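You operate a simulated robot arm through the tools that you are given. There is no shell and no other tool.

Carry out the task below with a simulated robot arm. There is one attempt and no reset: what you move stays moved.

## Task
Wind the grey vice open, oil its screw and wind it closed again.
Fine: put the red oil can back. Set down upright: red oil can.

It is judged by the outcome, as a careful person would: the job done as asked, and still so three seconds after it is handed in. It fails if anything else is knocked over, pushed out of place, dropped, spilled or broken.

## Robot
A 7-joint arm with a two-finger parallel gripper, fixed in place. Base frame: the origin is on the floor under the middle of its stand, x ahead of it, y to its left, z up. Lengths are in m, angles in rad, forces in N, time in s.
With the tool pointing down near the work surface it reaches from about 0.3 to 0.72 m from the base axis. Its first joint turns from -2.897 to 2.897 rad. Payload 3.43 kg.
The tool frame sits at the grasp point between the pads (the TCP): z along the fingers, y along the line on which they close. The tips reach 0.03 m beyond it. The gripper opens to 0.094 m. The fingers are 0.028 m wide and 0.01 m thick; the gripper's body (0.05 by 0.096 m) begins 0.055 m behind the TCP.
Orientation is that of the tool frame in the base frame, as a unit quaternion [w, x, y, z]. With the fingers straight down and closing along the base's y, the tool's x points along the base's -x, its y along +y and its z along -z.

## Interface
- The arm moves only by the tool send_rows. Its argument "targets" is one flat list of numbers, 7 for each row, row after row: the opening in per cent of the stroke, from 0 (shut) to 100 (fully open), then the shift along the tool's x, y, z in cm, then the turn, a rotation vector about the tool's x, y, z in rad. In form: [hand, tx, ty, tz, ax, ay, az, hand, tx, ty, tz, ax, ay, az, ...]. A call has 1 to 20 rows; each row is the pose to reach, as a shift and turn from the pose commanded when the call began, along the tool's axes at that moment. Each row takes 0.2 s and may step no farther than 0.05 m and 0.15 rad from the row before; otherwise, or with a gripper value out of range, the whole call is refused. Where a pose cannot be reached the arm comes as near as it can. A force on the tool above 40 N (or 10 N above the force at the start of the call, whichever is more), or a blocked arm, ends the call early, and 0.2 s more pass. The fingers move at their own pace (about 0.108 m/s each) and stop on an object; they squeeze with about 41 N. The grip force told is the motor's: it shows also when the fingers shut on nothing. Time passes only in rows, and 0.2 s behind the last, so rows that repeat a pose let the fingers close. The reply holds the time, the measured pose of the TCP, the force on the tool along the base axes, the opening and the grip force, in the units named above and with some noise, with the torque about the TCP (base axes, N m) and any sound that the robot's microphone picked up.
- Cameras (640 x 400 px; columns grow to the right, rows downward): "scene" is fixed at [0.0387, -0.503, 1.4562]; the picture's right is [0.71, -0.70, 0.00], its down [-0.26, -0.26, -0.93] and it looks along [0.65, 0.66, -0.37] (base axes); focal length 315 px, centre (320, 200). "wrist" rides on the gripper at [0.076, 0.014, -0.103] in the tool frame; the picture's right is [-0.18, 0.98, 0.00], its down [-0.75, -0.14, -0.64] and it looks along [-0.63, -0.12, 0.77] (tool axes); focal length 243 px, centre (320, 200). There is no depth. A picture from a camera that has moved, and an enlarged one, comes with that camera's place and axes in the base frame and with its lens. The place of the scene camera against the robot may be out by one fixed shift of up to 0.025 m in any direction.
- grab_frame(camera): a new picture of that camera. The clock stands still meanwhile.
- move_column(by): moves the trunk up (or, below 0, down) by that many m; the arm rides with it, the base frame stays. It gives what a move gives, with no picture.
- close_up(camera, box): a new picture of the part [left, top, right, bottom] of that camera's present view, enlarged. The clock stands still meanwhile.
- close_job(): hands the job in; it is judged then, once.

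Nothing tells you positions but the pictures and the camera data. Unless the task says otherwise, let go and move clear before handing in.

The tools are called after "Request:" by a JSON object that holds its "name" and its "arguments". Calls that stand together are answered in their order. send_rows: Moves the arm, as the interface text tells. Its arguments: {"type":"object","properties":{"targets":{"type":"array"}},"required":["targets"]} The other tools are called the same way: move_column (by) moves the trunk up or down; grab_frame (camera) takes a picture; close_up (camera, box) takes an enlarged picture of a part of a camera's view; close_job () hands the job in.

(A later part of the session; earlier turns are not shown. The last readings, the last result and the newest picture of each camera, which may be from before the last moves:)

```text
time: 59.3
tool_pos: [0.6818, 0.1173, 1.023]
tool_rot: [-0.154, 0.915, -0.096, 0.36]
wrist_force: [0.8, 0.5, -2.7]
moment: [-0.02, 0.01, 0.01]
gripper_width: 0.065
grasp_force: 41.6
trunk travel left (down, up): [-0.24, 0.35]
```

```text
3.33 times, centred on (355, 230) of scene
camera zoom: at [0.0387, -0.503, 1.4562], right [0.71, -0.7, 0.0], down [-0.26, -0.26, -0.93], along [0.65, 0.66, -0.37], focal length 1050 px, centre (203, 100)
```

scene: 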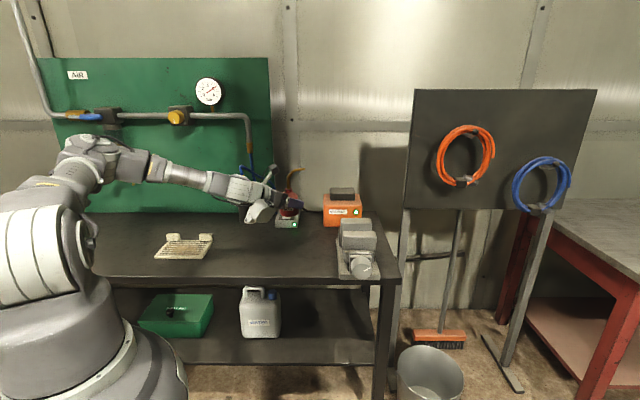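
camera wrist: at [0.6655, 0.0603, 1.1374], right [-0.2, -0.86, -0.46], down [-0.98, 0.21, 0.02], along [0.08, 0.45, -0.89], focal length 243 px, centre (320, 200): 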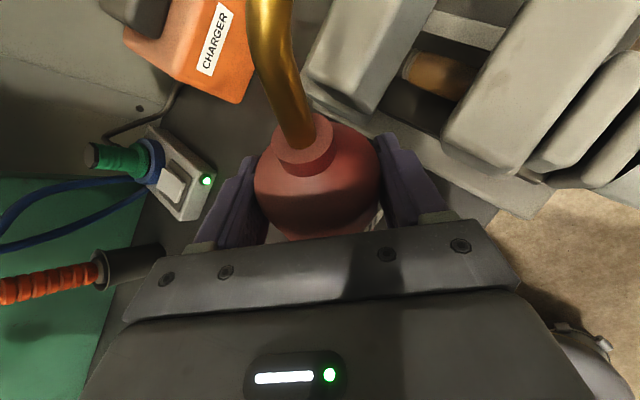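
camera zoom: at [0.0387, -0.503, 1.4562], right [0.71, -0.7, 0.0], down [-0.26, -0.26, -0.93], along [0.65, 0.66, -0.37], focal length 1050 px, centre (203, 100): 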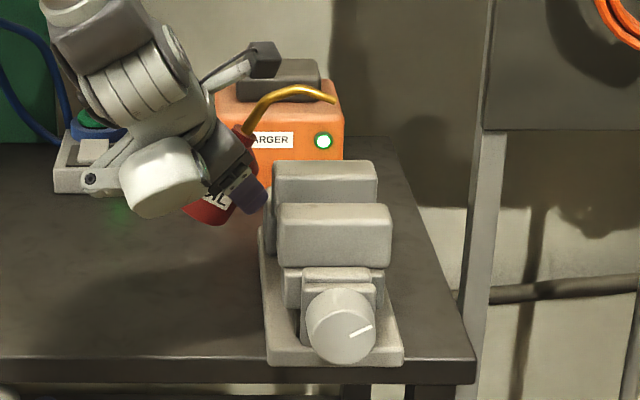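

The screw is now visibly coated in amber oil, so that part is done. I'll bring the can fully upright and raise it.

Request:
{"name": "send_rows", "arguments": {"targets": [45, 0.32, -0.435, -0.638, -0.0397, 0.0929, -0.0833, 45, 0.645, -0.871, -1.277, -0.0794, 0.1858, -0.1666, 45, 0.968, -1.306, -1.915, -0.1191, 0.2786, -0.2499, 45, 1.29, -1.742, -2.553, -0.1588, 0.3715, -0.3333]}}

Request:
{"name": "grab_frame", "arguments": {"camera": "wrist"}}

Request:
{"name": "close_up", "arguments": {"camera": "scene", "box": [250, 130, 400, 270]}}

```text
time: 60.3
tool_pos: [0.6743, 0.1259, 1.0557]
tool_rot: [-0.001, 0.846, 0.001, 0.533]
wrist_force: [-0.4, 0.0, -2.9]
moment: [0.03, 0.02, 0.01]
gripper_width: 0.0646
grasp_force: 41.2
trunk travel left (down, up): [-0.24, 0.35]
```

```text
taken
camera wrist: at [0.6146, 0.1124, 1.1681], right [-0.08, -0.98, -0.17], down [-0.9, 0.14, -0.4], along [0.42, 0.12, -0.9], focal length 243 px, centre (320, 200)
```

wrist: 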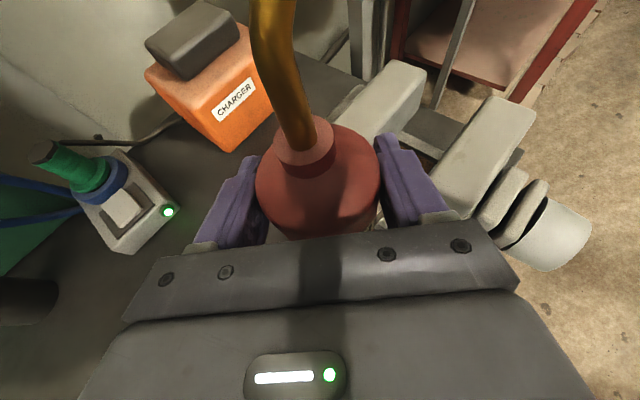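

```text
2.86 times, centred on (325, 200) of scene
camera zoom: at [0.0387, -0.503, 1.4562], right [0.71, -0.7, 0.0], down [-0.26, -0.26, -0.93], along [0.65, 0.66, -0.37], focal length 900 px, centre (306, 200)
```

zoom: 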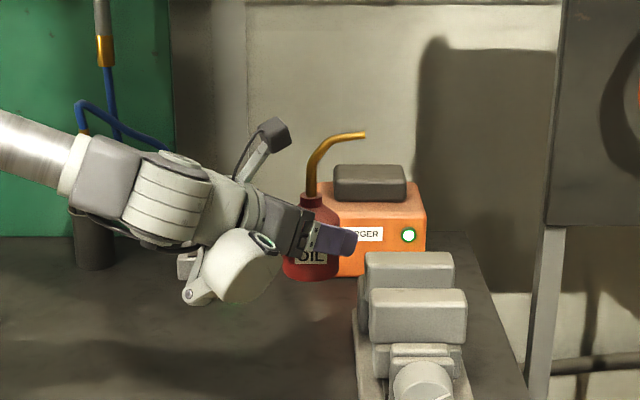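

The can is upright again and clear. I'll carry it back over its original spot.

Request:
{"name": "send_rows", "arguments": {"targets": [45, -0.1, -2.0, -0.2, 0, 0, 0, 45, -0.4, -5.5, -0.5, 0, 0, 0, 45, -0.7, -9.0, -0.9, 0, 0, 0, 45, -0.95, -12.0, -1.15, 0, 0, 0, 45, -1.08, -13.6, -1.29, 0, 0, 0, 45, -1.08, -13.6, -1.29, 0, 0, 0]}}

Request:
{"name": "grab_frame", "arguments": {"camera": "wrist"}}

Request:
{"name": "close_up", "arguments": {"camera": "scene", "box": [230, 150, 340, 270]}}

```text
time: 61.7
tool_pos: [0.6586, 0.2597, 1.0494]
tool_rot: [0.0, 0.846, -0.001, 0.533]
wrist_force: [-0.2, 0.3, -2.7]
moment: [0.0, 0.02, 0.02]
gripper_width: 0.0648
grasp_force: 40.9
trunk travel left (down, up): [-0.24, 0.35]
```

```text
taken
camera wrist: at [0.5986, 0.2459, 1.1628], right [-0.08, -0.98, -0.17], down [-0.91, 0.14, -0.4], along [0.42, 0.12, -0.9], focal length 243 px, centre (320, 200)
```

wrist: 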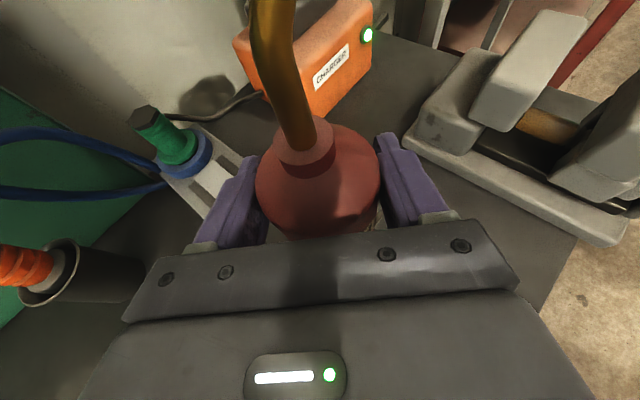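

```text
3.33 times, centred on (285, 210) of scene
camera zoom: at [0.0387, -0.503, 1.4562], right [0.71, -0.7, 0.0], down [-0.26, -0.26, -0.93], along [0.65, 0.66, -0.37], focal length 1050 px, centre (437, 167)
```

zoom: 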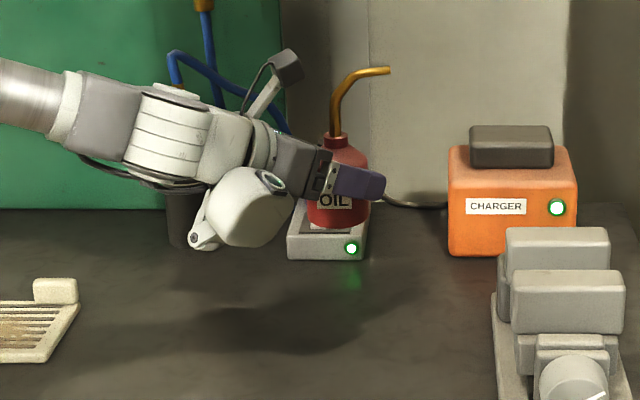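

I'm over the original spot. I'll lower it straight down, slowly at the end.

Request:
{"name": "send_rows", "arguments": {"targets": [45, -2.7, -0.08, 1.29, 0, 0, 0, 45, -5.86, -0.15, 2.8, 0, 0, 0, 45, -8.57, -0.15, 4.1, 0, 0, 0, 45, -10.1, -0.15, 4.83, 0, 0, 0, 45, -10.6, -0.15, 5.07, 0, 0, 0, 45, -10.9, -0.15, 5.22, 0, 0, 0]}}

Request:
{"name": "close_up", "arguments": {"camera": "scene", "box": [240, 190, 340, 270]}}

Request:
{"name": "grab_frame", "arguments": {"camera": "wrist"}}

```text
time: 63.1
tool_pos: [0.6594, 0.2611, 0.9301]
tool_rot: [-0.001, 0.847, 0.0, 0.532]
wrist_force: [-0.5, -0.1, -2.5]
moment: [-0.02, -0.01, -0.01]
gripper_width: 0.0652
grasp_force: 40.7
trunk travel left (down, up): [-0.24, 0.35]
```

```text
5.00 times, centred on (290, 230) of scene
camera zoom: at [0.0387, -0.503, 1.4562], right [0.71, -0.7, 0.0], down [-0.26, -0.26, -0.93], along [0.65, 0.66, -0.37], focal length 1576 px, centre (470, 50)
```

zoom: 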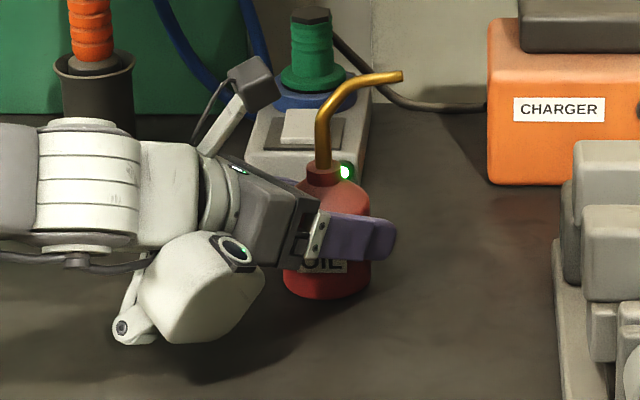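

```text
taken
camera wrist: at [0.5994, 0.2479, 1.0434], right [-0.08, -0.98, -0.17], down [-0.91, 0.14, -0.4], along [0.42, 0.12, -0.9], focal length 243 px, centre (320, 200)
```

wrist: 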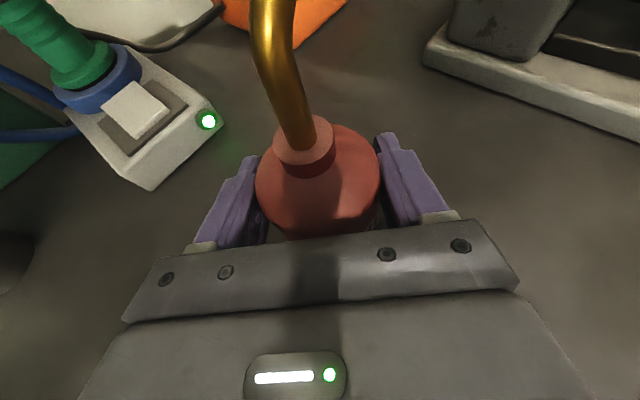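

It's about 5 mm above the grasp height. I'll lower the last bit gently until the bench takes the weight.

Request:
{"name": "send_rows", "arguments": {"targets": [45, -0.22, 0, 0.0, 0, 0, 0, 45, -0.4, 0, 0.0, 0, 0, 0, 45, -0.5, 0, 0.05, 0, 0, 0]}}

```text
time: 63.9
tool_pos: [0.6573, 0.2619, 0.9291]
tool_rot: [-0.001, 0.845, 0.0, 0.534]
wrist_force: [7.9, 0.9, 17.1]
moment: [-0.31, -0.23, 0.11]
gripper_width: 0.0649
grasp_force: 40.7
trunk travel left (down, up): [-0.24, 0.35]
```

The bench has taken the weight with a bit too much push. I'll ease up about 2 mm before letting go.

Request:
{"name": "send_rows", "arguments": {"targets": [45, 0.15, 0, -0.06, 0, 0, 0, 45, 0.17, 0, -0.07, 0, 0, 0]}}

Request:
{"name": "close_up", "arguments": {"camera": "scene", "box": [240, 190, 340, 270]}}

```text
time: 64.5
tool_pos: [0.6562, 0.2618, 0.9271]
tool_rot: [-0.001, 0.846, 0.0, 0.533]
wrist_force: [4.9, 0.7, 12.8]
moment: [-0.33, -0.52, 0.07]
gripper_width: 0.0648
grasp_force: 40.8
trunk travel left (down, up): [-0.24, 0.35]
```

```text
5.00 times, centred on (290, 230) of scene
camera zoom: at [0.0387, -0.503, 1.4562], right [0.71, -0.7, 0.0], down [-0.26, -0.26, -0.93], along [0.65, 0.66, -0.37], focal length 1576 px, centre (470, 50)
```

zoom: 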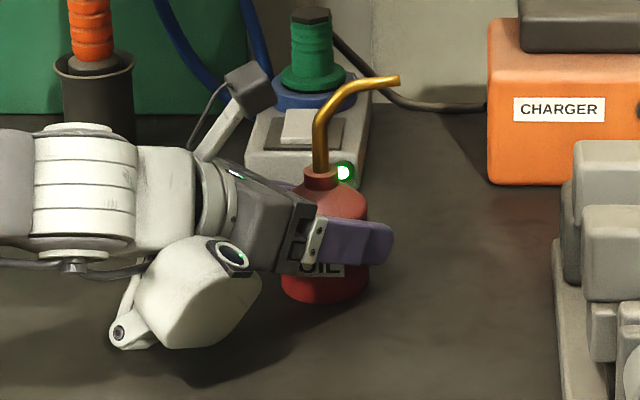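

Still about 13 N of contact; I'll lift off a little more and then open gradually.

Request:
{"name": "send_rows", "arguments": {"targets": [45, 0.12, 0, -0.06, 0, 0, 0, 45, 0.14, 0, -0.07, 0, 0, 0]}}

```text
time: 65.1
tool_pos: [0.6572, 0.2615, 0.9285]
tool_rot: [-0.001, 0.847, 0.0, 0.532]
wrist_force: [1.6, -2.3, 5.0]
moment: [-0.19, -0.27, -0.1]
gripper_width: 0.065
grasp_force: 41.0
trunk travel left (down, up): [-0.24, 0.35]
```

Contact is light now. I'll open the fingers in small steps.

Request:
{"name": "send_rows", "arguments": {"targets": [69, 0, 0, 0, 0, 0, 0, 70, 0, 0, 0, 0, 0, 0, 72, 0, 0, 0, 0, 0, 0, 75, 0, 0, 0, 0, 0, 0, 80, 0, 0, 0, 0, 0, 0, 88, 0, 0, 0, 0, 0, 0, 95, 0, 0, 0, 0, 0, 0]}}

Request:
{"name": "grab_frame", "arguments": {"camera": "wrist"}}

Request:
{"name": "close_up", "arguments": {"camera": "scene", "box": [240, 190, 340, 270]}}

```text
time: 66.7
tool_pos: [0.6557, 0.2622, 0.9273]
tool_rot: [-0.001, 0.846, 0.0, 0.533]
wrist_force: [-0.1, -0.1, 0.0]
moment: [-0.02, -0.02, -0.01]
gripper_width: 0.0896
grasp_force: 0.2
trunk travel left (down, up): [-0.24, 0.35]
```

```text
taken
camera wrist: at [0.5968, 0.2484, 1.0417], right [-0.08, -0.98, -0.17], down [-0.91, 0.14, -0.4], along [0.42, 0.12, -0.9], focal length 243 px, centre (320, 200)
```

wrist: 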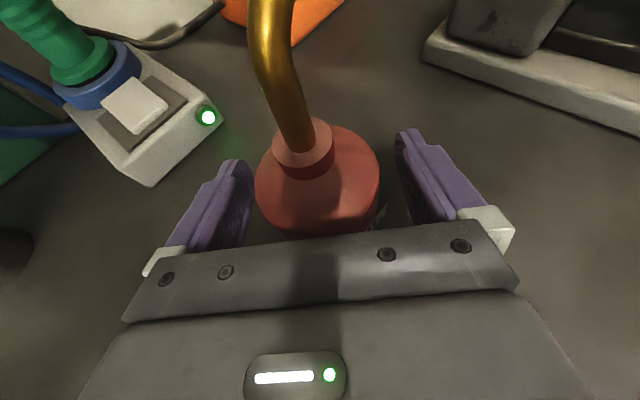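

```text
5.00 times, centred on (290, 230) of scene
camera zoom: at [0.0387, -0.503, 1.4562], right [0.71, -0.7, 0.0], down [-0.26, -0.26, -0.93], along [0.65, 0.66, -0.37], focal length 1576 px, centre (470, 50)
```

zoom: 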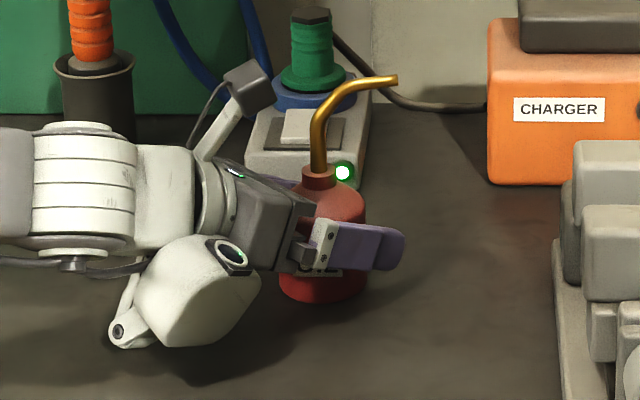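

The can stands upright, within a couple of millimetres of where it began. I'll back straight out.

Request:
{"name": "send_rows", "arguments": {"targets": [95, 0, 0, -2, 0, 0, 0, 95, 0, 0, -5, 0, 0, 0, 95, 0, 0, -9, 0, 0, 0, 95, 2, 0, -12, 0, 0, 0, 95, 6, 0, -14, 0, 0, 0, 95, 10, 0, -16, 0, 0, 0, 95, 13, 0, -17, 0, 0, 0]}}

Request:
{"name": "grab_frame", "arguments": {"camera": "wrist"}}

Request:
{"name": "close_up", "arguments": {"camera": "scene", "box": [240, 180, 340, 270]}}

```text
time: 68.3
tool_pos: [0.5604, 0.2602, 1.1178]
tool_rot: [0.0, 0.846, 0.0, 0.533]
wrist_force: [-0.5, 0.7, -0.4]
moment: [-0.03, 0.01, -0.02]
gripper_width: 0.0894
grasp_force: 0.1
trunk travel left (down, up): [-0.24, 0.35]
```

```text
taken
camera wrist: at [0.4995, 0.2461, 1.2318], right [-0.08, -0.98, -0.17], down [-0.91, 0.14, -0.4], along [0.42, 0.12, -0.9], focal length 243 px, centre (320, 200)
```

wrist: 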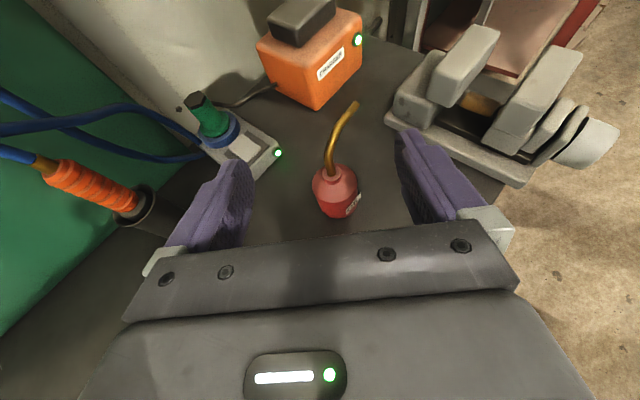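

```text
4.44 times, centred on (290, 225) of scene
camera zoom: at [0.0387, -0.503, 1.4562], right [0.71, -0.7, 0.0], down [-0.26, -0.26, -0.93], along [0.65, 0.66, -0.37], focal length 1400 px, centre (453, 89)
```

zoom: 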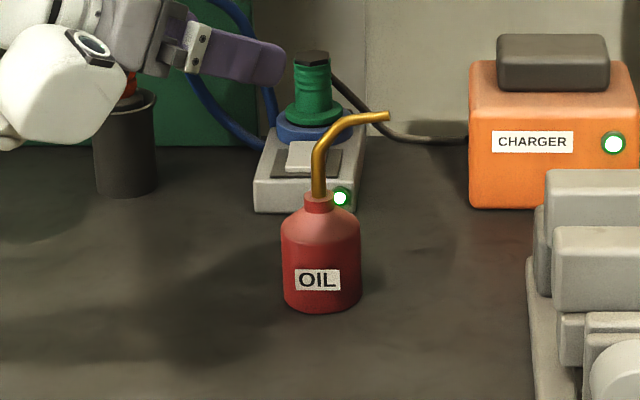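

The oil can is back where it started and upright. Now I return to the front of the vice with the hand level, ready to wind it closed.

Request:
{"name": "send_rows", "arguments": {"targets": [95, -0.286, 4.7, -0.644, 0.0772, 0.0423, -0.0175, 95, -0.572, 9.4, -1.288, 0.1544, 0.0846, -0.0351, 95, -0.858, 14.1, -1.932, 0.2316, 0.1269, -0.0526, 95, -1.144, 18.8, -2.576, 0.3088, 0.1692, -0.0701, 95, -1.43, 23.5, -3.22, 0.386, 0.2115, -0.0877, 95, -1.716, 28.2, -3.864, 0.4632, 0.2537, -0.1052, 95, -2.002, 32.9, -4.508, 0.5404, 0.296, -0.1227, 95, -2.288, 37.6, -5.152, 0.6176, 0.3383, -0.1402, 95, -2.574, 42.3, -5.796, 0.6948, 0.3806, -0.1578, 95, -2.86, 47.0, -6.44, 0.772, 0.4229, -0.1753]}}

Request:
{"name": "grab_frame", "arguments": {"camera": "wrist"}}

Request:
{"name": "grab_frame", "arguments": {"camera": "scene"}}

```text
time: 70.5
tool_pos: [0.4896, -0.2094, 1.1209]
tool_rot: [-0.271, 0.653, 0.271, 0.653]
wrist_force: [-0.2, 0.2, -0.5]
moment: [0.02, 0.0, 0.0]
gripper_width: 0.0893
grasp_force: 0.1
out of reach, approached as far as the arm can: row 3, 4
trunk travel left (down, up): [-0.24, 0.35]
```

```text
taken
camera wrist: at [0.4272, -0.2927, 1.1967], right [0.7, -0.69, -0.18], down [-0.55, -0.35, -0.75], along [0.46, 0.63, -0.63], focal length 243 px, centre (320, 200)
```

wrist: 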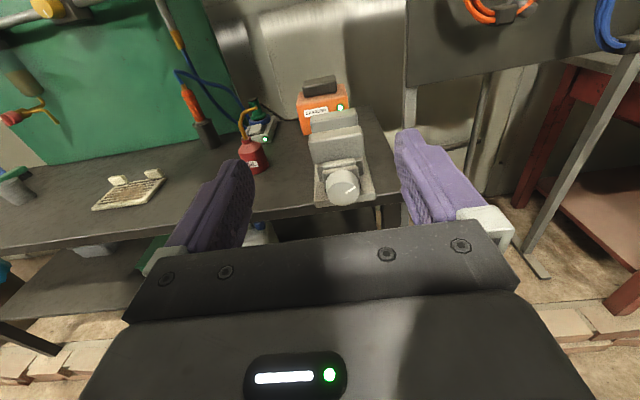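

```text
taken
```

scene: 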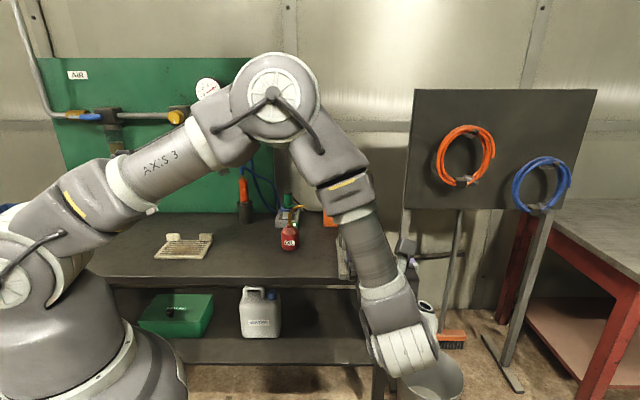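

In front of the vice, and everything on the bench is undisturbed. I'll lower the trunk to knob height and twist the hand to the far end of its range so I can wind clockwise.

Request:
{"name": "move_column", "arguments": {"by": -0.185}}

Request:
{"name": "send_rows", "arguments": {"targets": [95, 0, 0, 0.5, 0, 0, -0.15, 95, 0, 0, 1.0, 0, 0, -0.3, 95, 0, 0, 1.5, 0, 0, -0.45, 95, 0, 0, 2, 0, 0, -0.6, 95, 0, 0, 2.5, 0, 0, -0.75, 95, 0, 0, 3, 0, 0, -0.9, 95, 0, 0, 3.5, 0, 0, -1.05, 95, 0, 0, 4, 0, 0, -1.2, 95, 0, 0, 4.5, 0, 0, -1.35, 95, 0, 0, 5, 0, 0, -1.5]}}

Request:
{"name": "send_rows", "arguments": {"targets": [95, 0, 0, 0, 0, 0, -0.15, 95, 0, 0, 0, 0, 0, -0.3, 95, 0, 0, 0, 0, 0, -0.45, 95, 0, 0, 0, 0, 0, -0.6, 95, 0, 0, 0, 0, 0, -0.75, 95, 0, 0, 0, 0, 0, -0.9, 95, 0, 0, 0, 0, 0, -1.05, 95, 0, 0, 0, 0, 0, -1.2, 95, 0, 0, 0, 0, 0, -1.35, 95, 0, 0, 0, 0, 0, -1.5, 95, 0, 0, 0, 0, 0, -1.6]}}

Request:
{"name": "grab_frame", "arguments": {"camera": "wrist"}}

Request:
{"name": "grab_frame", "arguments": {"camera": "scene"}}

```text
time: 72.5
tool_pos: [0.49, -0.2089, 0.9355]
tool_rot: [-0.271, 0.653, 0.271, 0.653]
wrist_force: [-0.8, 0.4, 0.4]
moment: [-0.02, 0.0, -0.01]
gripper_width: 0.0894
grasp_force: 0.1
trunk travel left (down, up): [-0.055, 0.535]
```

```text
time: 74.7
tool_pos: [0.5263, -0.1724, 0.9344]
tool_rot: [0.248, 0.293, 0.643, 0.663]
wrist_force: [-0.1, 0.9, 1.2]
moment: [-0.01, 0.02, 0.0]
gripper_width: 0.0891
grasp_force: 0.1
trunk travel left (down, up): [-0.055, 0.535]
```

```text
time: 77.1
tool_pos: [0.5257, -0.174, 0.9359]
tool_rot: [0.647, -0.257, 0.659, 0.284]
wrist_force: [-0.1, 0.5, 0.2]
moment: [-0.05, -0.01, 0.0]
gripper_width: 0.0892
grasp_force: 0.0
trunk travel left (down, up): [-0.055, 0.535]
```

```text
taken
camera wrist: at [0.4402, -0.2334, 0.86], right [-0.69, 0.69, 0.22], down [-0.33, -0.58, 0.75], along [0.64, 0.44, 0.63], focal length 243 px, centre (320, 200)
```

wrist: 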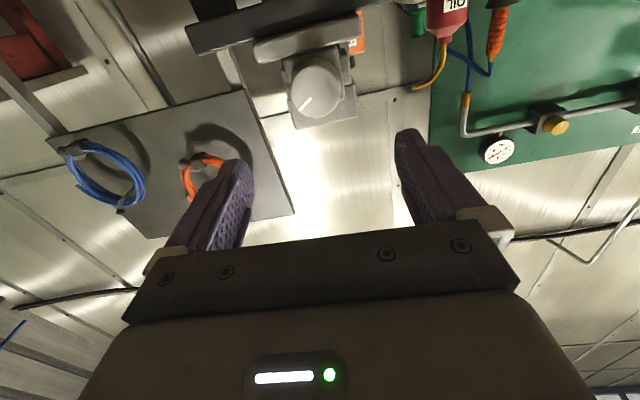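

```text
taken
```

scene: 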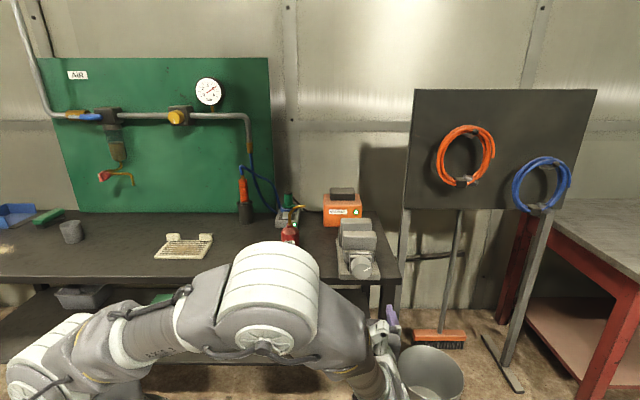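

The twist is set. I'll advance to the knob at the aligned position and close on it.

Request:
{"name": "send_rows", "arguments": {"targets": [95, -0.03, -0.4, 4, 0, 0, 0, 95, -0.03, -0.63, 8, 0, 0, 0, 95, -0.03, -0.63, 12, 0, 0, 0, 95, -0.03, -0.63, 15, 0, 0, 0, 95, -0.03, -0.63, 16.6, 0, 0, 0, 95, -0.03, -0.63, 16.6, 0, 0, 0]}}

Request:
{"name": "grab_frame", "arguments": {"camera": "wrist"}}

```text
time: 78.5
tool_pos: [0.646, -0.0597, 0.9359]
tool_rot: [0.647, -0.255, 0.659, 0.284]
wrist_force: [-0.4, -0.9, -0.1]
moment: [0.0, -0.01, 0.0]
gripper_width: 0.0894
grasp_force: 0.1
trunk travel left (down, up): [-0.055, 0.535]
```

```text
taken
camera wrist: at [0.5608, -0.119, 0.861], right [-0.69, 0.69, 0.23], down [-0.33, -0.58, 0.75], along [0.64, 0.44, 0.63], focal length 243 px, centre (320, 200)
```

wrist: 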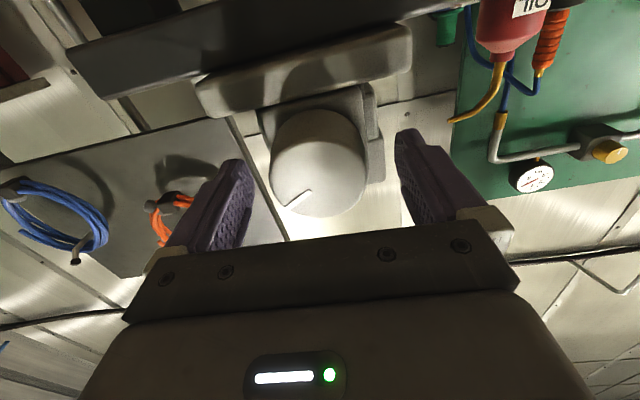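

The knob is centred between the pads. Closing.

Request:
{"name": "send_rows", "arguments": {"targets": [40, 0, 0, 0, 0, 0, 0, 40, 0, 0, 0, 0, 0, 0, 40, 0, 0, 0, 0, 0, 0, 40, 0, 0, 0, 0, 0, 0]}}

Request:
{"name": "close_up", "arguments": {"camera": "wrist", "box": [220, 80, 440, 240]}}

```text
time: 79.5
tool_pos: [0.6456, -0.0598, 0.9357]
tool_rot: [0.647, -0.257, 0.659, 0.285]
wrist_force: [8.8, -3.8, 3.1]
moment: [0.05, 0.04, -0.45]
gripper_width: 0.0559
grasp_force: 45.2
trunk travel left (down, up): [-0.055, 0.535]
```

```text
2.50 times, centred on (330, 160) of wrist
camera zoom: at [0.5612, -0.1196, 0.861], right [-0.69, 0.69, 0.23], down [-0.33, -0.58, 0.75], along [0.65, 0.44, 0.63], focal length 606 px, centre (295, 300)
```

zoom: 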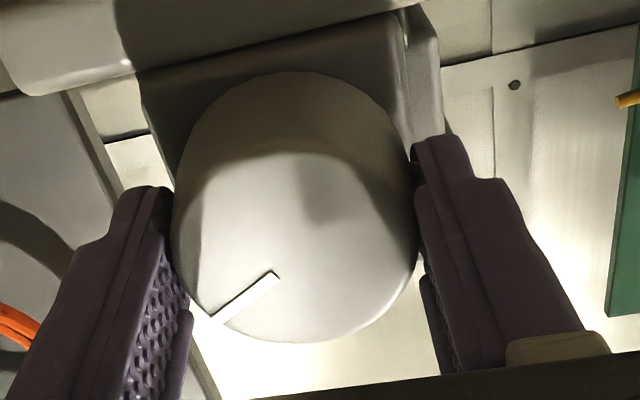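

Gripped. I'll start winding clockwise in stages, with a small relief shift.

Request:
{"name": "send_rows", "arguments": {"targets": [40, 0, -0.1, 0, 0, 0, 0.05, 40, 0, -0.1, 0, 0, 0, 0.17, 40, 0, -0.1, 0, 0, 0, 0.29, 40, 0, -0.1, 0, 0, 0, 0.41, 40, 0, -0.1, 0, 0, 0, 0.53, 40, 0, -0.1, 0, 0, 0, 0.65]}}

Request:
{"name": "close_up", "arguments": {"camera": "wrist", "box": [220, 80, 440, 240]}}

Request:
{"name": "close_up", "arguments": {"camera": "scene", "box": [320, 205, 400, 285]}}

```text
time: 80.9
tool_pos: [0.6457, -0.0603, 0.9372]
tool_rot: [0.521, -0.033, 0.706, 0.478]
wrist_force: [-8.4, 1.2, 3.3]
moment: [0.21, -0.26, 1.2]
gripper_width: 0.0559
grasp_force: 45.1
trunk travel left (down, up): [-0.055, 0.535]
```

```text
2.50 times, centred on (330, 160) of wrist
camera zoom: at [0.5316, -0.0903, 0.8869], right [-0.45, 0.45, 0.77], down [-0.03, -0.87, 0.49], along [0.89, 0.19, 0.41], focal length 606 px, centre (295, 300)
```

zoom: 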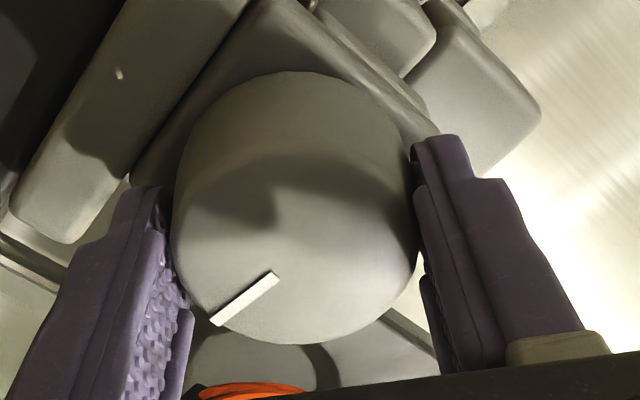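

```text
5.00 times, centred on (360, 245) of scene
camera zoom: at [0.0387, -0.503, 1.4562], right [0.71, -0.7, 0.0], down [-0.26, -0.26, -0.93], along [0.65, 0.66, -0.37], focal length 1576 px, centre (120, -25)
```

zoom: 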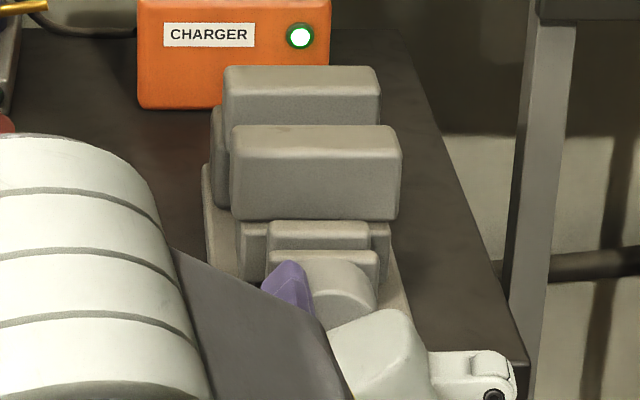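

The jaw is closing and the knob follows the hand without slip. I'll continue.

Request:
{"name": "send_rows", "arguments": {"targets": [40, 0.045, 0.054, 0, 0, 0, 0.12, 40, 0.045, 0.054, 0, 0, 0, 0.24, 40, 0.045, 0.054, 0, 0, 0, 0.36, 40, 0.045, 0.054, 0, 0, 0, 0.48, 40, 0.045, 0.054, 0, 0, 0, 0.6, 40, 0.045, 0.054, 0, 0, 0, 0.72]}}

Request:
{"name": "close_up", "arguments": {"camera": "wrist", "box": [220, 80, 440, 240]}}

Request:
{"name": "close_up", "arguments": {"camera": "scene", "box": [320, 205, 400, 285]}}

```text
time: 82.3
tool_pos: [0.6464, -0.0598, 0.9361]
tool_rot: [0.32, 0.219, 0.673, 0.631]
wrist_force: [-9.3, 5.7, -0.2]
moment: [-0.08, 0.1, 0.36]
gripper_width: 0.056
grasp_force: 44.9
trunk travel left (down, up): [-0.055, 0.535]
```

```text
2.50 times, centred on (330, 160) of wrist
camera zoom: at [0.519, -0.0777, 0.9386], right [0.02, -0.02, 1.0], down [0.09, -1.0, -0.02], along [1.0, 0.09, -0.02], focal length 606 px, centre (295, 300)
```

zoom: 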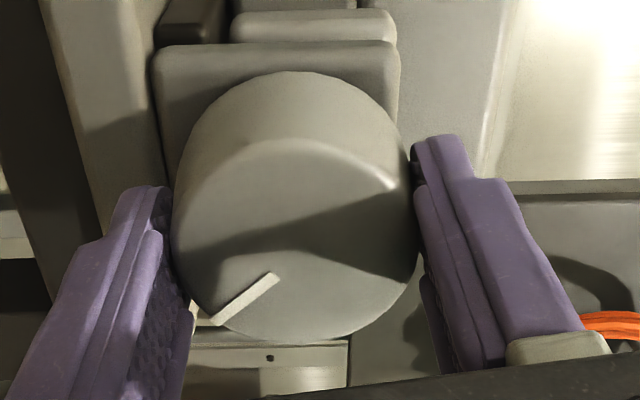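

```text
5.00 times, centred on (360, 245) of scene
camera zoom: at [0.0387, -0.503, 1.4562], right [0.71, -0.7, 0.0], down [-0.26, -0.26, -0.93], along [0.65, 0.66, -0.37], focal length 1576 px, centre (120, -25)
```

zoom: 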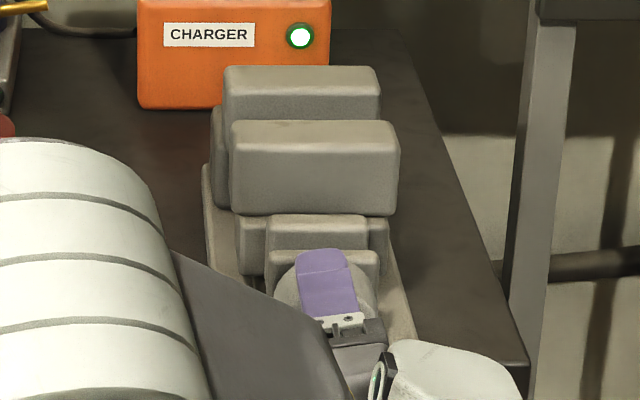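

Jaw gap is shrinking steadily. Continuing.

Request:
{"name": "send_rows", "arguments": {"targets": [40, 0.099, 0.016, 0, 0, 0, 0.12, 40, 0.099, 0.016, 0, 0, 0, 0.24, 40, 0.099, 0.016, 0, 0, 0, 0.36, 40, 0.099, 0.016, 0, 0, 0, 0.48, 40, 0.099, 0.016, 0, 0, 0, 0.6, 40, 0.099, 0.016, 0, 0, 0, 0.72]}}

Request:
{"name": "close_up", "arguments": {"camera": "wrist", "box": [220, 80, 440, 240]}}

Request:
{"name": "close_up", "arguments": {"camera": "scene", "box": [320, 205, 400, 285]}}

```text
time: 83.7
tool_pos: [0.646, -0.0606, 0.9363]
tool_rot: [0.079, 0.441, 0.552, 0.703]
wrist_force: [1.9, 0.1, 6.2]
moment: [-0.07, 0.04, -0.65]
gripper_width: 0.0558
grasp_force: 44.6
trunk travel left (down, up): [-0.055, 0.535]
```

```text
2.50 times, centred on (330, 160) of wrist
camera zoom: at [0.5336, -0.0923, 0.9889], right [0.48, -0.48, 0.73], down [-0.06, -0.85, -0.52], along [0.87, 0.21, -0.44], focal length 606 px, centre (295, 300)
```

zoom: 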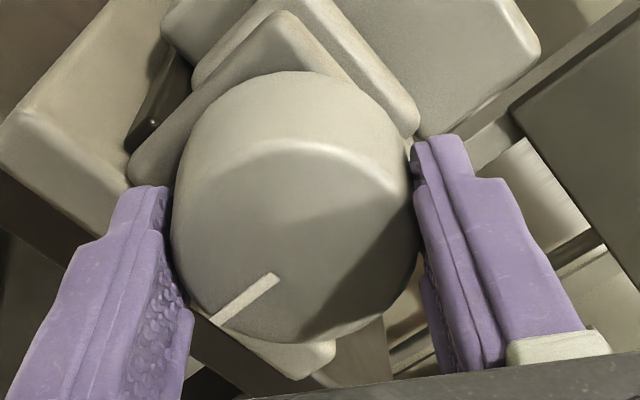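

```text
5.00 times, centred on (360, 245) of scene
camera zoom: at [0.0387, -0.503, 1.4562], right [0.71, -0.7, 0.0], down [-0.26, -0.26, -0.93], along [0.65, 0.66, -0.37], focal length 1576 px, centre (120, -25)
```

zoom: 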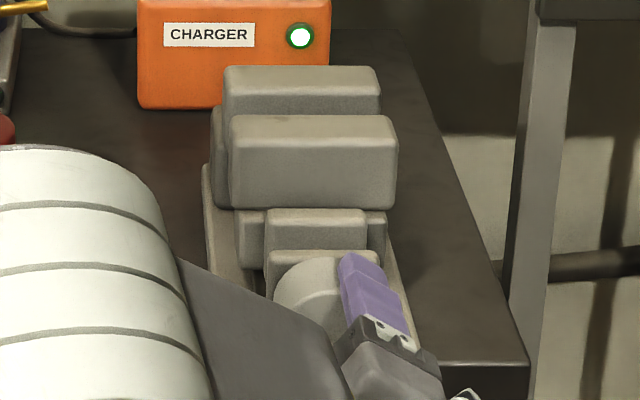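

Forces are low and the knob isn't slipping. I'll keep winding clockwise.

Request:
{"name": "send_rows", "arguments": {"targets": [40, 0, 0.05, 0, 0, 0, 0.12, 40, 0, 0.05, 0, 0, 0, 0.24, 40, 0, 0.05, 0, 0, 0, 0.36, 40, 0, 0.05, 0, 0, 0, 0.48, 40, 0, 0.05, 0, 0, 0, 0.6, 40, 0, 0.05, 0, 0, 0, 0.72, 40, 0, 0.05, 0, 0, 0, 0.84, 40, 0, 0.05, 0, 0, 0, 0.96]}}

Request:
{"name": "close_up", "arguments": {"camera": "wrist", "box": [220, 80, 440, 240]}}

Request:
{"name": "close_up", "arguments": {"camera": "scene", "box": [320, 205, 400, 285]}}

```text
time: 85.5
tool_pos: [0.6476, -0.0607, 0.9359]
tool_rot: [-0.255, 0.647, 0.286, 0.659]
wrist_force: [-6.4, -0.8, -1.5]
moment: [-0.2, 0.18, 0.81]
gripper_width: 0.0559
grasp_force: 44.6
trunk travel left (down, up): [-0.055, 0.535]
```

```text
2.50 times, centred on (330, 160) of wrist
camera zoom: at [0.5812, -0.1399, 1.0128], right [0.7, -0.7, -0.14], down [-0.53, -0.38, -0.76], along [0.48, 0.61, -0.64], focal length 606 px, centre (295, 300)
```

zoom: 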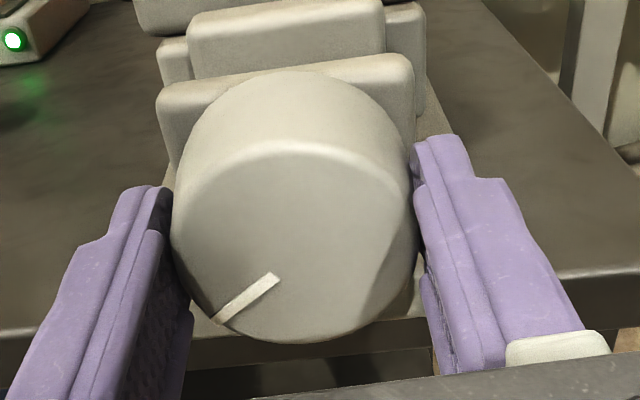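

```text
5.00 times, centred on (360, 245) of scene
camera zoom: at [0.0387, -0.503, 1.4562], right [0.71, -0.7, 0.0], down [-0.26, -0.26, -0.93], along [0.65, 0.66, -0.37], focal length 1576 px, centre (120, -25)
```

zoom: 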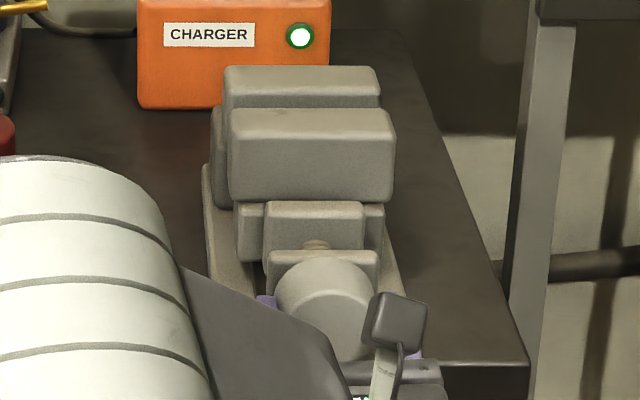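

About 3 rad are wound and roughly 2 remain to the starting mark position. The joint should have range past this point, so I'll continue on the same grip in smaller stages.

Request:
{"name": "send_rows", "arguments": {"targets": [40, 0, -0.03, -0.05, 0, 0, 0.12, 40, 0, -0.03, -0.05, 0, 0, 0.24, 40, 0, -0.03, -0.05, 0, 0, 0.36, 40, 0, -0.03, -0.05, 0, 0, 0.48, 40, 0, -0.03, -0.05, 0, 0, 0.6, 40, 0, -0.03, -0.05, 0, 0, 0.72]}}

Request:
{"name": "close_up", "arguments": {"camera": "wrist", "box": [220, 80, 440, 240]}}

Request:
{"name": "close_up", "arguments": {"camera": "scene", "box": [320, 205, 400, 285]}}

```text
time: 86.9
tool_pos: [0.6467, -0.0598, 0.9363]
tool_rot: [-0.472, 0.706, 0.041, 0.526]
wrist_force: [0.9, 3.3, -2.2]
moment: [0.07, -0.05, -0.1]
gripper_width: 0.0558
grasp_force: 45.2
trunk travel left (down, up): [-0.055, 0.535]
```

```text
2.50 times, centred on (330, 160) of wrist
camera zoom: at [0.615, -0.1736, 0.9868], right [0.46, -0.46, -0.76], down [-0.86, -0.04, -0.5], along [0.2, 0.89, -0.42], focal length 606 px, centre (295, 300)
```

zoom: 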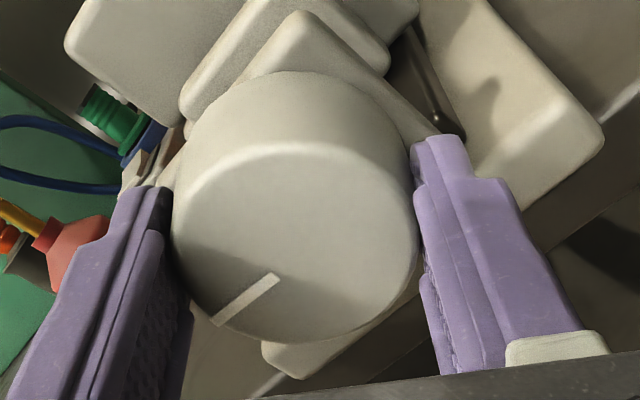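

```text
5.00 times, centred on (360, 245) of scene
camera zoom: at [0.0387, -0.503, 1.4562], right [0.71, -0.7, 0.0], down [-0.26, -0.26, -0.93], along [0.65, 0.66, -0.37], focal length 1576 px, centre (120, -25)
```

zoom: 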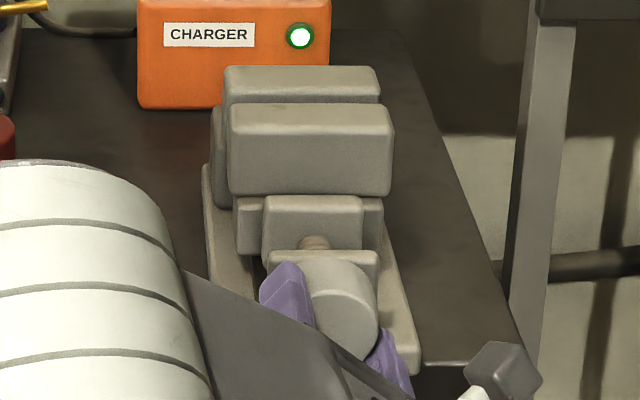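

Still smooth, no slip, low forces. Continuing.

Request:
{"name": "send_rows", "arguments": {"targets": [40, 0, 0, 0, 0, 0, 0.12, 40, 0, 0, 0, 0, 0, 0.24, 40, 0, 0, 0, 0, 0, 0.36, 40, 0, 0, 0, 0, 0, 0.48, 40, 0, 0, 0, 0, 0, 0.6]}}

Request:
{"name": "close_up", "arguments": {"camera": "wrist", "box": [220, 80, 440, 240]}}

Request:
{"name": "close_up", "arguments": {"camera": "scene", "box": [320, 205, 400, 285]}}

```text
time: 88.1
tool_pos: [0.6459, -0.0598, 0.9369]
tool_rot: [-0.606, 0.686, -0.17, 0.364]
wrist_force: [0.8, 2.7, -1.2]
moment: [-0.41, 0.4, 0.48]
gripper_width: 0.0559
grasp_force: 45.1
trunk travel left (down, up): [-0.055, 0.535]
```

```text
2.50 times, centred on (330, 160) of wrist
camera zoom: at [0.628, -0.1866, 0.945], right [0.08, -0.08, -0.99], down [-0.99, 0.08, -0.09], along [0.09, 0.99, -0.07], focal length 606 px, centre (295, 300)
```

zoom: 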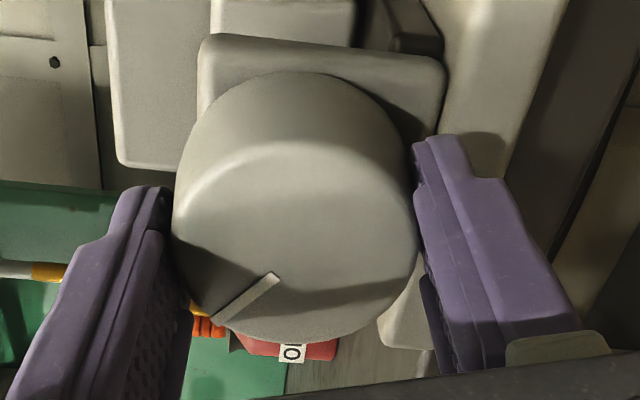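

```text
5.00 times, centred on (360, 245) of scene
camera zoom: at [0.0387, -0.503, 1.4562], right [0.71, -0.7, 0.0], down [-0.26, -0.26, -0.93], along [0.65, 0.66, -0.37], focal length 1576 px, centre (120, -25)
```

zoom: 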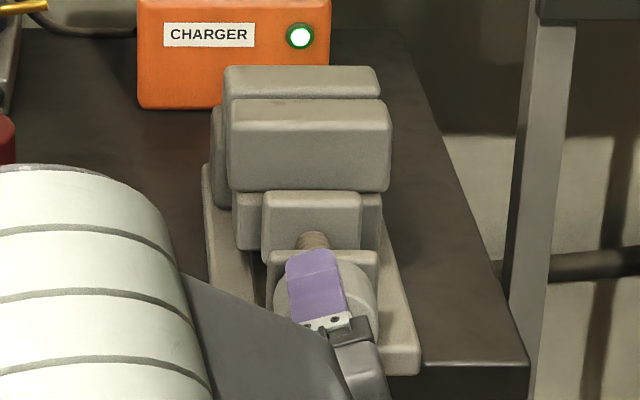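

Only a small gap remains between the jaws. Continuing in small steps until they meet.

Request:
{"name": "send_rows", "arguments": {"targets": [40, 0, 0, 0, 0, 0, 0.1, 40, 0, 0, 0, 0, 0, 0.2, 40, 0, 0, 0, 0, 0, 0.3, 40, 0, 0, 0, 0, 0, 0.4, 40, 0, 0, 0, 0, 0, 0.5]}}

Request:
{"name": "close_up", "arguments": {"camera": "wrist", "box": [220, 80, 440, 240]}}

Request:
{"name": "close_up", "arguments": {"camera": "scene", "box": [320, 205, 400, 285]}}

```text
time: 89.3
tool_pos: [0.6465, -0.0597, 0.9354]
tool_rot: [0.677, -0.623, 0.335, -0.203]
wrist_force: [-4.3, 1.6, 0.0]
moment: [-0.13, 0.17, 1.01]
gripper_width: 0.0562
grasp_force: 45.0
trunk travel left (down, up): [-0.055, 0.535]
```

```text
2.50 times, centred on (330, 160) of wrist
camera zoom: at [0.6242, -0.1829, 0.9071], right [-0.27, 0.27, -0.93], down [-0.96, 0.05, 0.29], along [0.12, 0.96, 0.24], focal length 606 px, centre (295, 300)
```

zoom: 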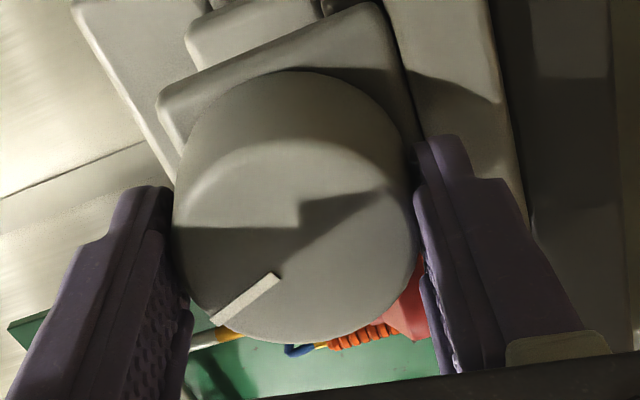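

```text
5.00 times, centred on (360, 245) of scene
camera zoom: at [0.0387, -0.503, 1.4562], right [0.71, -0.7, 0.0], down [-0.26, -0.26, -0.93], along [0.65, 0.66, -0.37], focal length 1576 px, centre (120, -25)
```

zoom: 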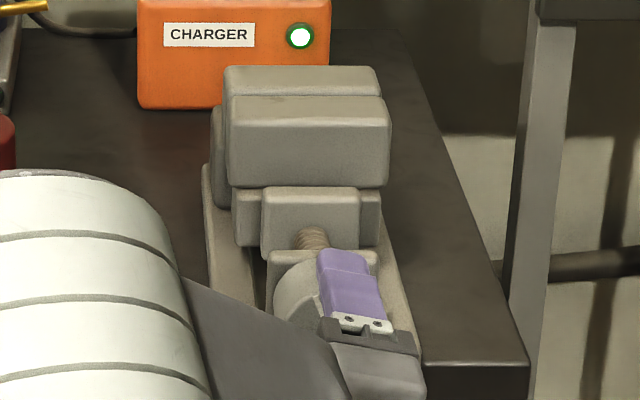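

Nearly closed. A few more small steps to reach the stop.

Request:
{"name": "send_rows", "arguments": {"targets": [40, 0, 0, 0, 0, 0, 0.08, 40, 0, 0, 0, 0, 0, 0.16, 40, 0, 0, 0, 0, 0, 0.24, 40, 0, 0, 0, 0, 0, 0.32]}}

Request:
{"name": "close_up", "arguments": {"camera": "wrist", "box": [220, 80, 440, 240]}}

Request:
{"name": "close_up", "arguments": {"camera": "scene", "box": [320, 205, 400, 285]}}

```text
time: 90.3
tool_pos: [0.6475, -0.0603, 0.9347]
tool_rot: [0.702, -0.56, 0.43, -0.094]
wrist_force: [-2.4, 3.3, 3.9]
moment: [0.02, -0.03, -0.54]
gripper_width: 0.0557
grasp_force: 44.6
trunk travel left (down, up): [-0.055, 0.535]
```

```text
2.50 times, centred on (330, 160) of wrist
camera zoom: at [0.6151, -0.1738, 0.886], right [-0.46, 0.46, -0.76], down [-0.87, -0.04, 0.5], along [0.2, 0.89, 0.42], focal length 606 px, centre (295, 300)
```

zoom: 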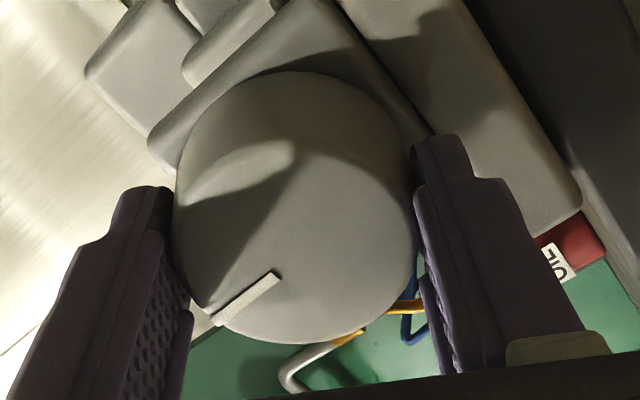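

```text
5.00 times, centred on (360, 245) of scene
camera zoom: at [0.0387, -0.503, 1.4562], right [0.71, -0.7, 0.0], down [-0.26, -0.26, -0.93], along [0.65, 0.66, -0.37], focal length 1576 px, centre (120, -25)
```

zoom: 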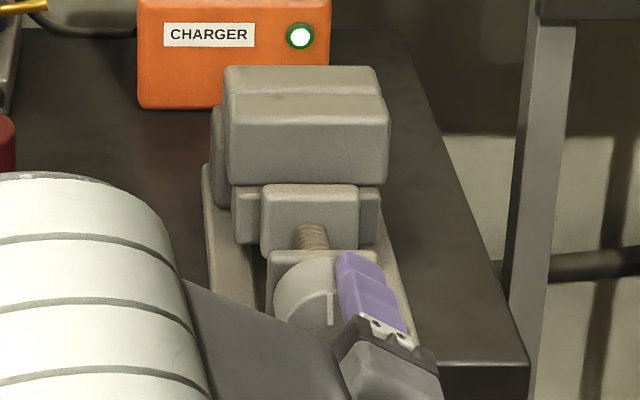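

The jaws look together and the mark is nearly back at the top. A last small push will confirm it's at the closed stop.

Request:
{"name": "send_rows", "arguments": {"targets": [40, 0, 0, 0, 0, 0, 0.06, 40, 0, 0, 0, 0, 0, 0.12, 40, 0, 0, 0, 0, 0, 0.18, 40, 0, 0, 0, 0, 0, 0.22]}}

Request:
{"name": "close_up", "arguments": {"camera": "wrist", "box": [220, 80, 440, 240]}}

Request:
{"name": "close_up", "arguments": {"camera": "scene", "box": [320, 205, 400, 285]}}

```text
time: 91.3
tool_pos: [0.6472, -0.0604, 0.9361]
tool_rot: [0.707, -0.511, 0.489, -0.016]
wrist_force: [1.5, 2.3, 1.2]
moment: [-0.94, -1.1, -0.06]
gripper_width: 0.0568
grasp_force: 45.2
trunk travel left (down, up): [-0.055, 0.535]
```

```text
2.50 times, centred on (330, 160) of wrist
camera zoom: at [0.6063, -0.1656, 0.8742], right [-0.57, 0.56, -0.6], down [-0.78, -0.13, 0.61], along [0.27, 0.82, 0.51], focal length 606 px, centre (295, 300)
```

zoom: 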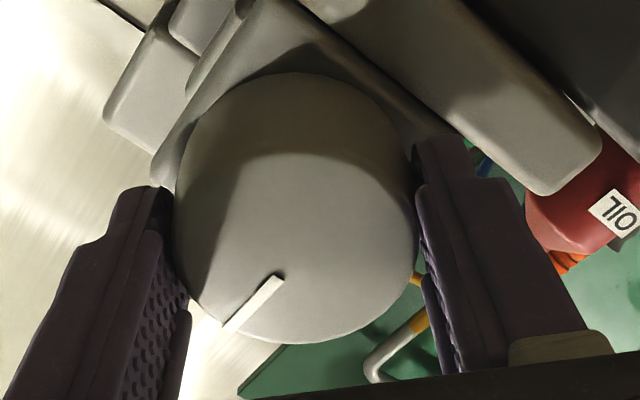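

```text
5.00 times, centred on (360, 245) of scene
camera zoom: at [0.0387, -0.503, 1.4562], right [0.71, -0.7, 0.0], down [-0.26, -0.26, -0.93], along [0.65, 0.66, -0.37], focal length 1576 px, centre (120, -25)
```

zoom: 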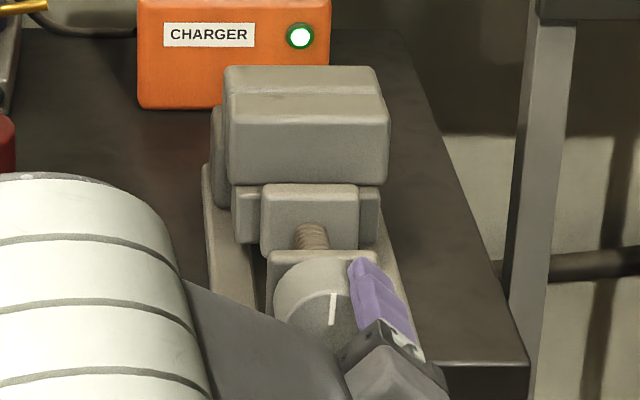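

The knob hit the closed stop: the pads just began to slip, the jaws are shut and the mark is back at 12 o'clock. I'll release and back straight out.

Request:
{"name": "send_rows", "arguments": {"targets": [75, 0, 0, 0, 0, 0, 0, 75, 0, 0, 0, 0, 0, 0, 75, 0, 0, 0, 0, 0, 0, 75, 0, 0, -2.5, 0, 0, 0, 75, 0, 0, -5.5, 0, 0, 0, 75, 0, 0, -9, 0, 0, 0, 75, 0, 0, -13, 0, 0, 0]}}

Request:
{"name": "send_rows", "arguments": {"targets": [75, 0, 0, 0, 0, 0, -0.15, 75, 0, 0, 0, 0, 0, -0.3, 75, 0, 0, 0, 0, 0, -0.45, 75, 0, 0, 0, 0, 0, -0.6, 75, 0, 0, 0, 0, 0, -0.75, 75, 0, 0, 0, 0, 0, -0.9, 75, 0, 0, 0, 0, 0, -1.05, 75, 0, 0, 0, 0, 0, -1.2, 75, 0, 0, 0, 0, 0, -1.35, 75, 0, 0, 0, 0, 0, -1.5, 75, 0, 0, 0, 0, 0, -1.65, 75, 0, 0, 0, 0, 0, -1.8, 75, 0, 0, 0, 0, 0, -1.95, 75, 0, 0, 0, 0, 0, -2.1, 75, 0, 0, 0, 0, 0, -2.25]}}

Request:
{"name": "grab_frame", "arguments": {"camera": "wrist"}}

Request:
{"name": "grab_frame", "arguments": {"camera": "scene"}}

Request:
{"name": "close_up", "arguments": {"camera": "scene", "box": [320, 205, 400, 285]}}

```text
time: 92.9
tool_pos: [0.5549, -0.1514, 0.934]
tool_rot: [0.707, -0.511, 0.489, -0.014]
wrist_force: [0.1, 0.3, -0.4]
moment: [0.04, 0.01, 0.01]
gripper_width: 0.0708
grasp_force: 0.2
trunk travel left (down, up): [-0.055, 0.535]
```

```text
time: 96.1
tool_pos: [0.5537, -0.1521, 0.9365]
tool_rot: [-0.29, 0.661, 0.251, 0.645]
wrist_force: [-0.3, 0.4, 0.0]
moment: [-0.02, 0.01, 0.02]
gripper_width: 0.0704
grasp_force: 0.1
trunk travel left (down, up): [-0.055, 0.535]
```

```text
taken
camera wrist: at [0.4948, -0.238, 1.0119], right [0.69, -0.69, -0.24], down [-0.58, -0.32, -0.74], along [0.43, 0.65, -0.62], focal length 243 px, centre (320, 200)
```

wrist: 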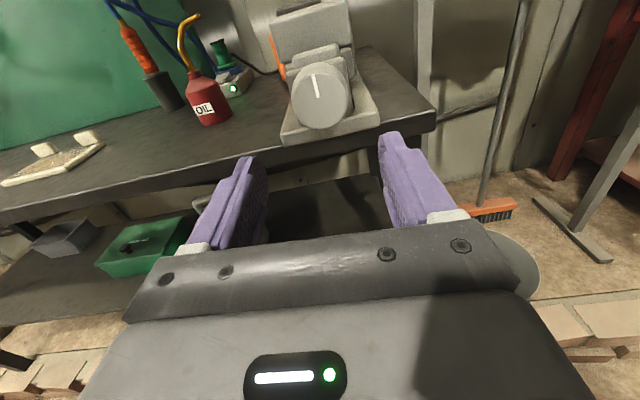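

```text
taken
```

scene: 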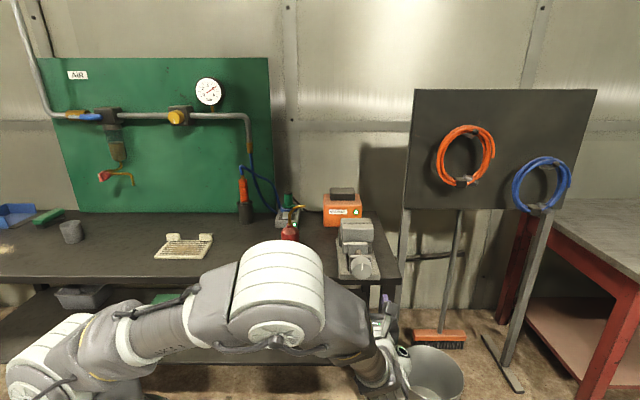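

```text
5.00 times, centred on (360, 245) of scene
camera zoom: at [0.0387, -0.503, 1.4562], right [0.71, -0.7, 0.0], down [-0.26, -0.26, -0.93], along [0.65, 0.66, -0.37], focal length 1576 px, centre (120, -25)
```

zoom: 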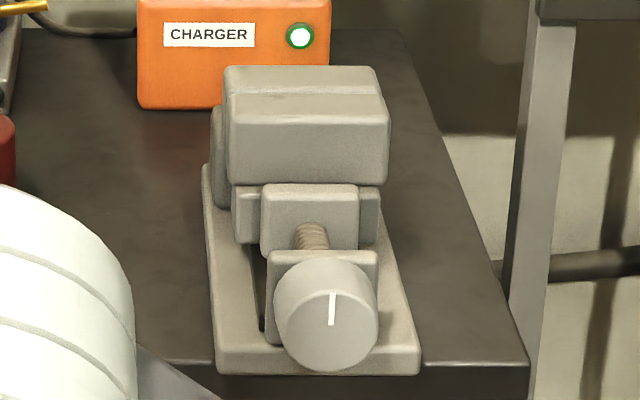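

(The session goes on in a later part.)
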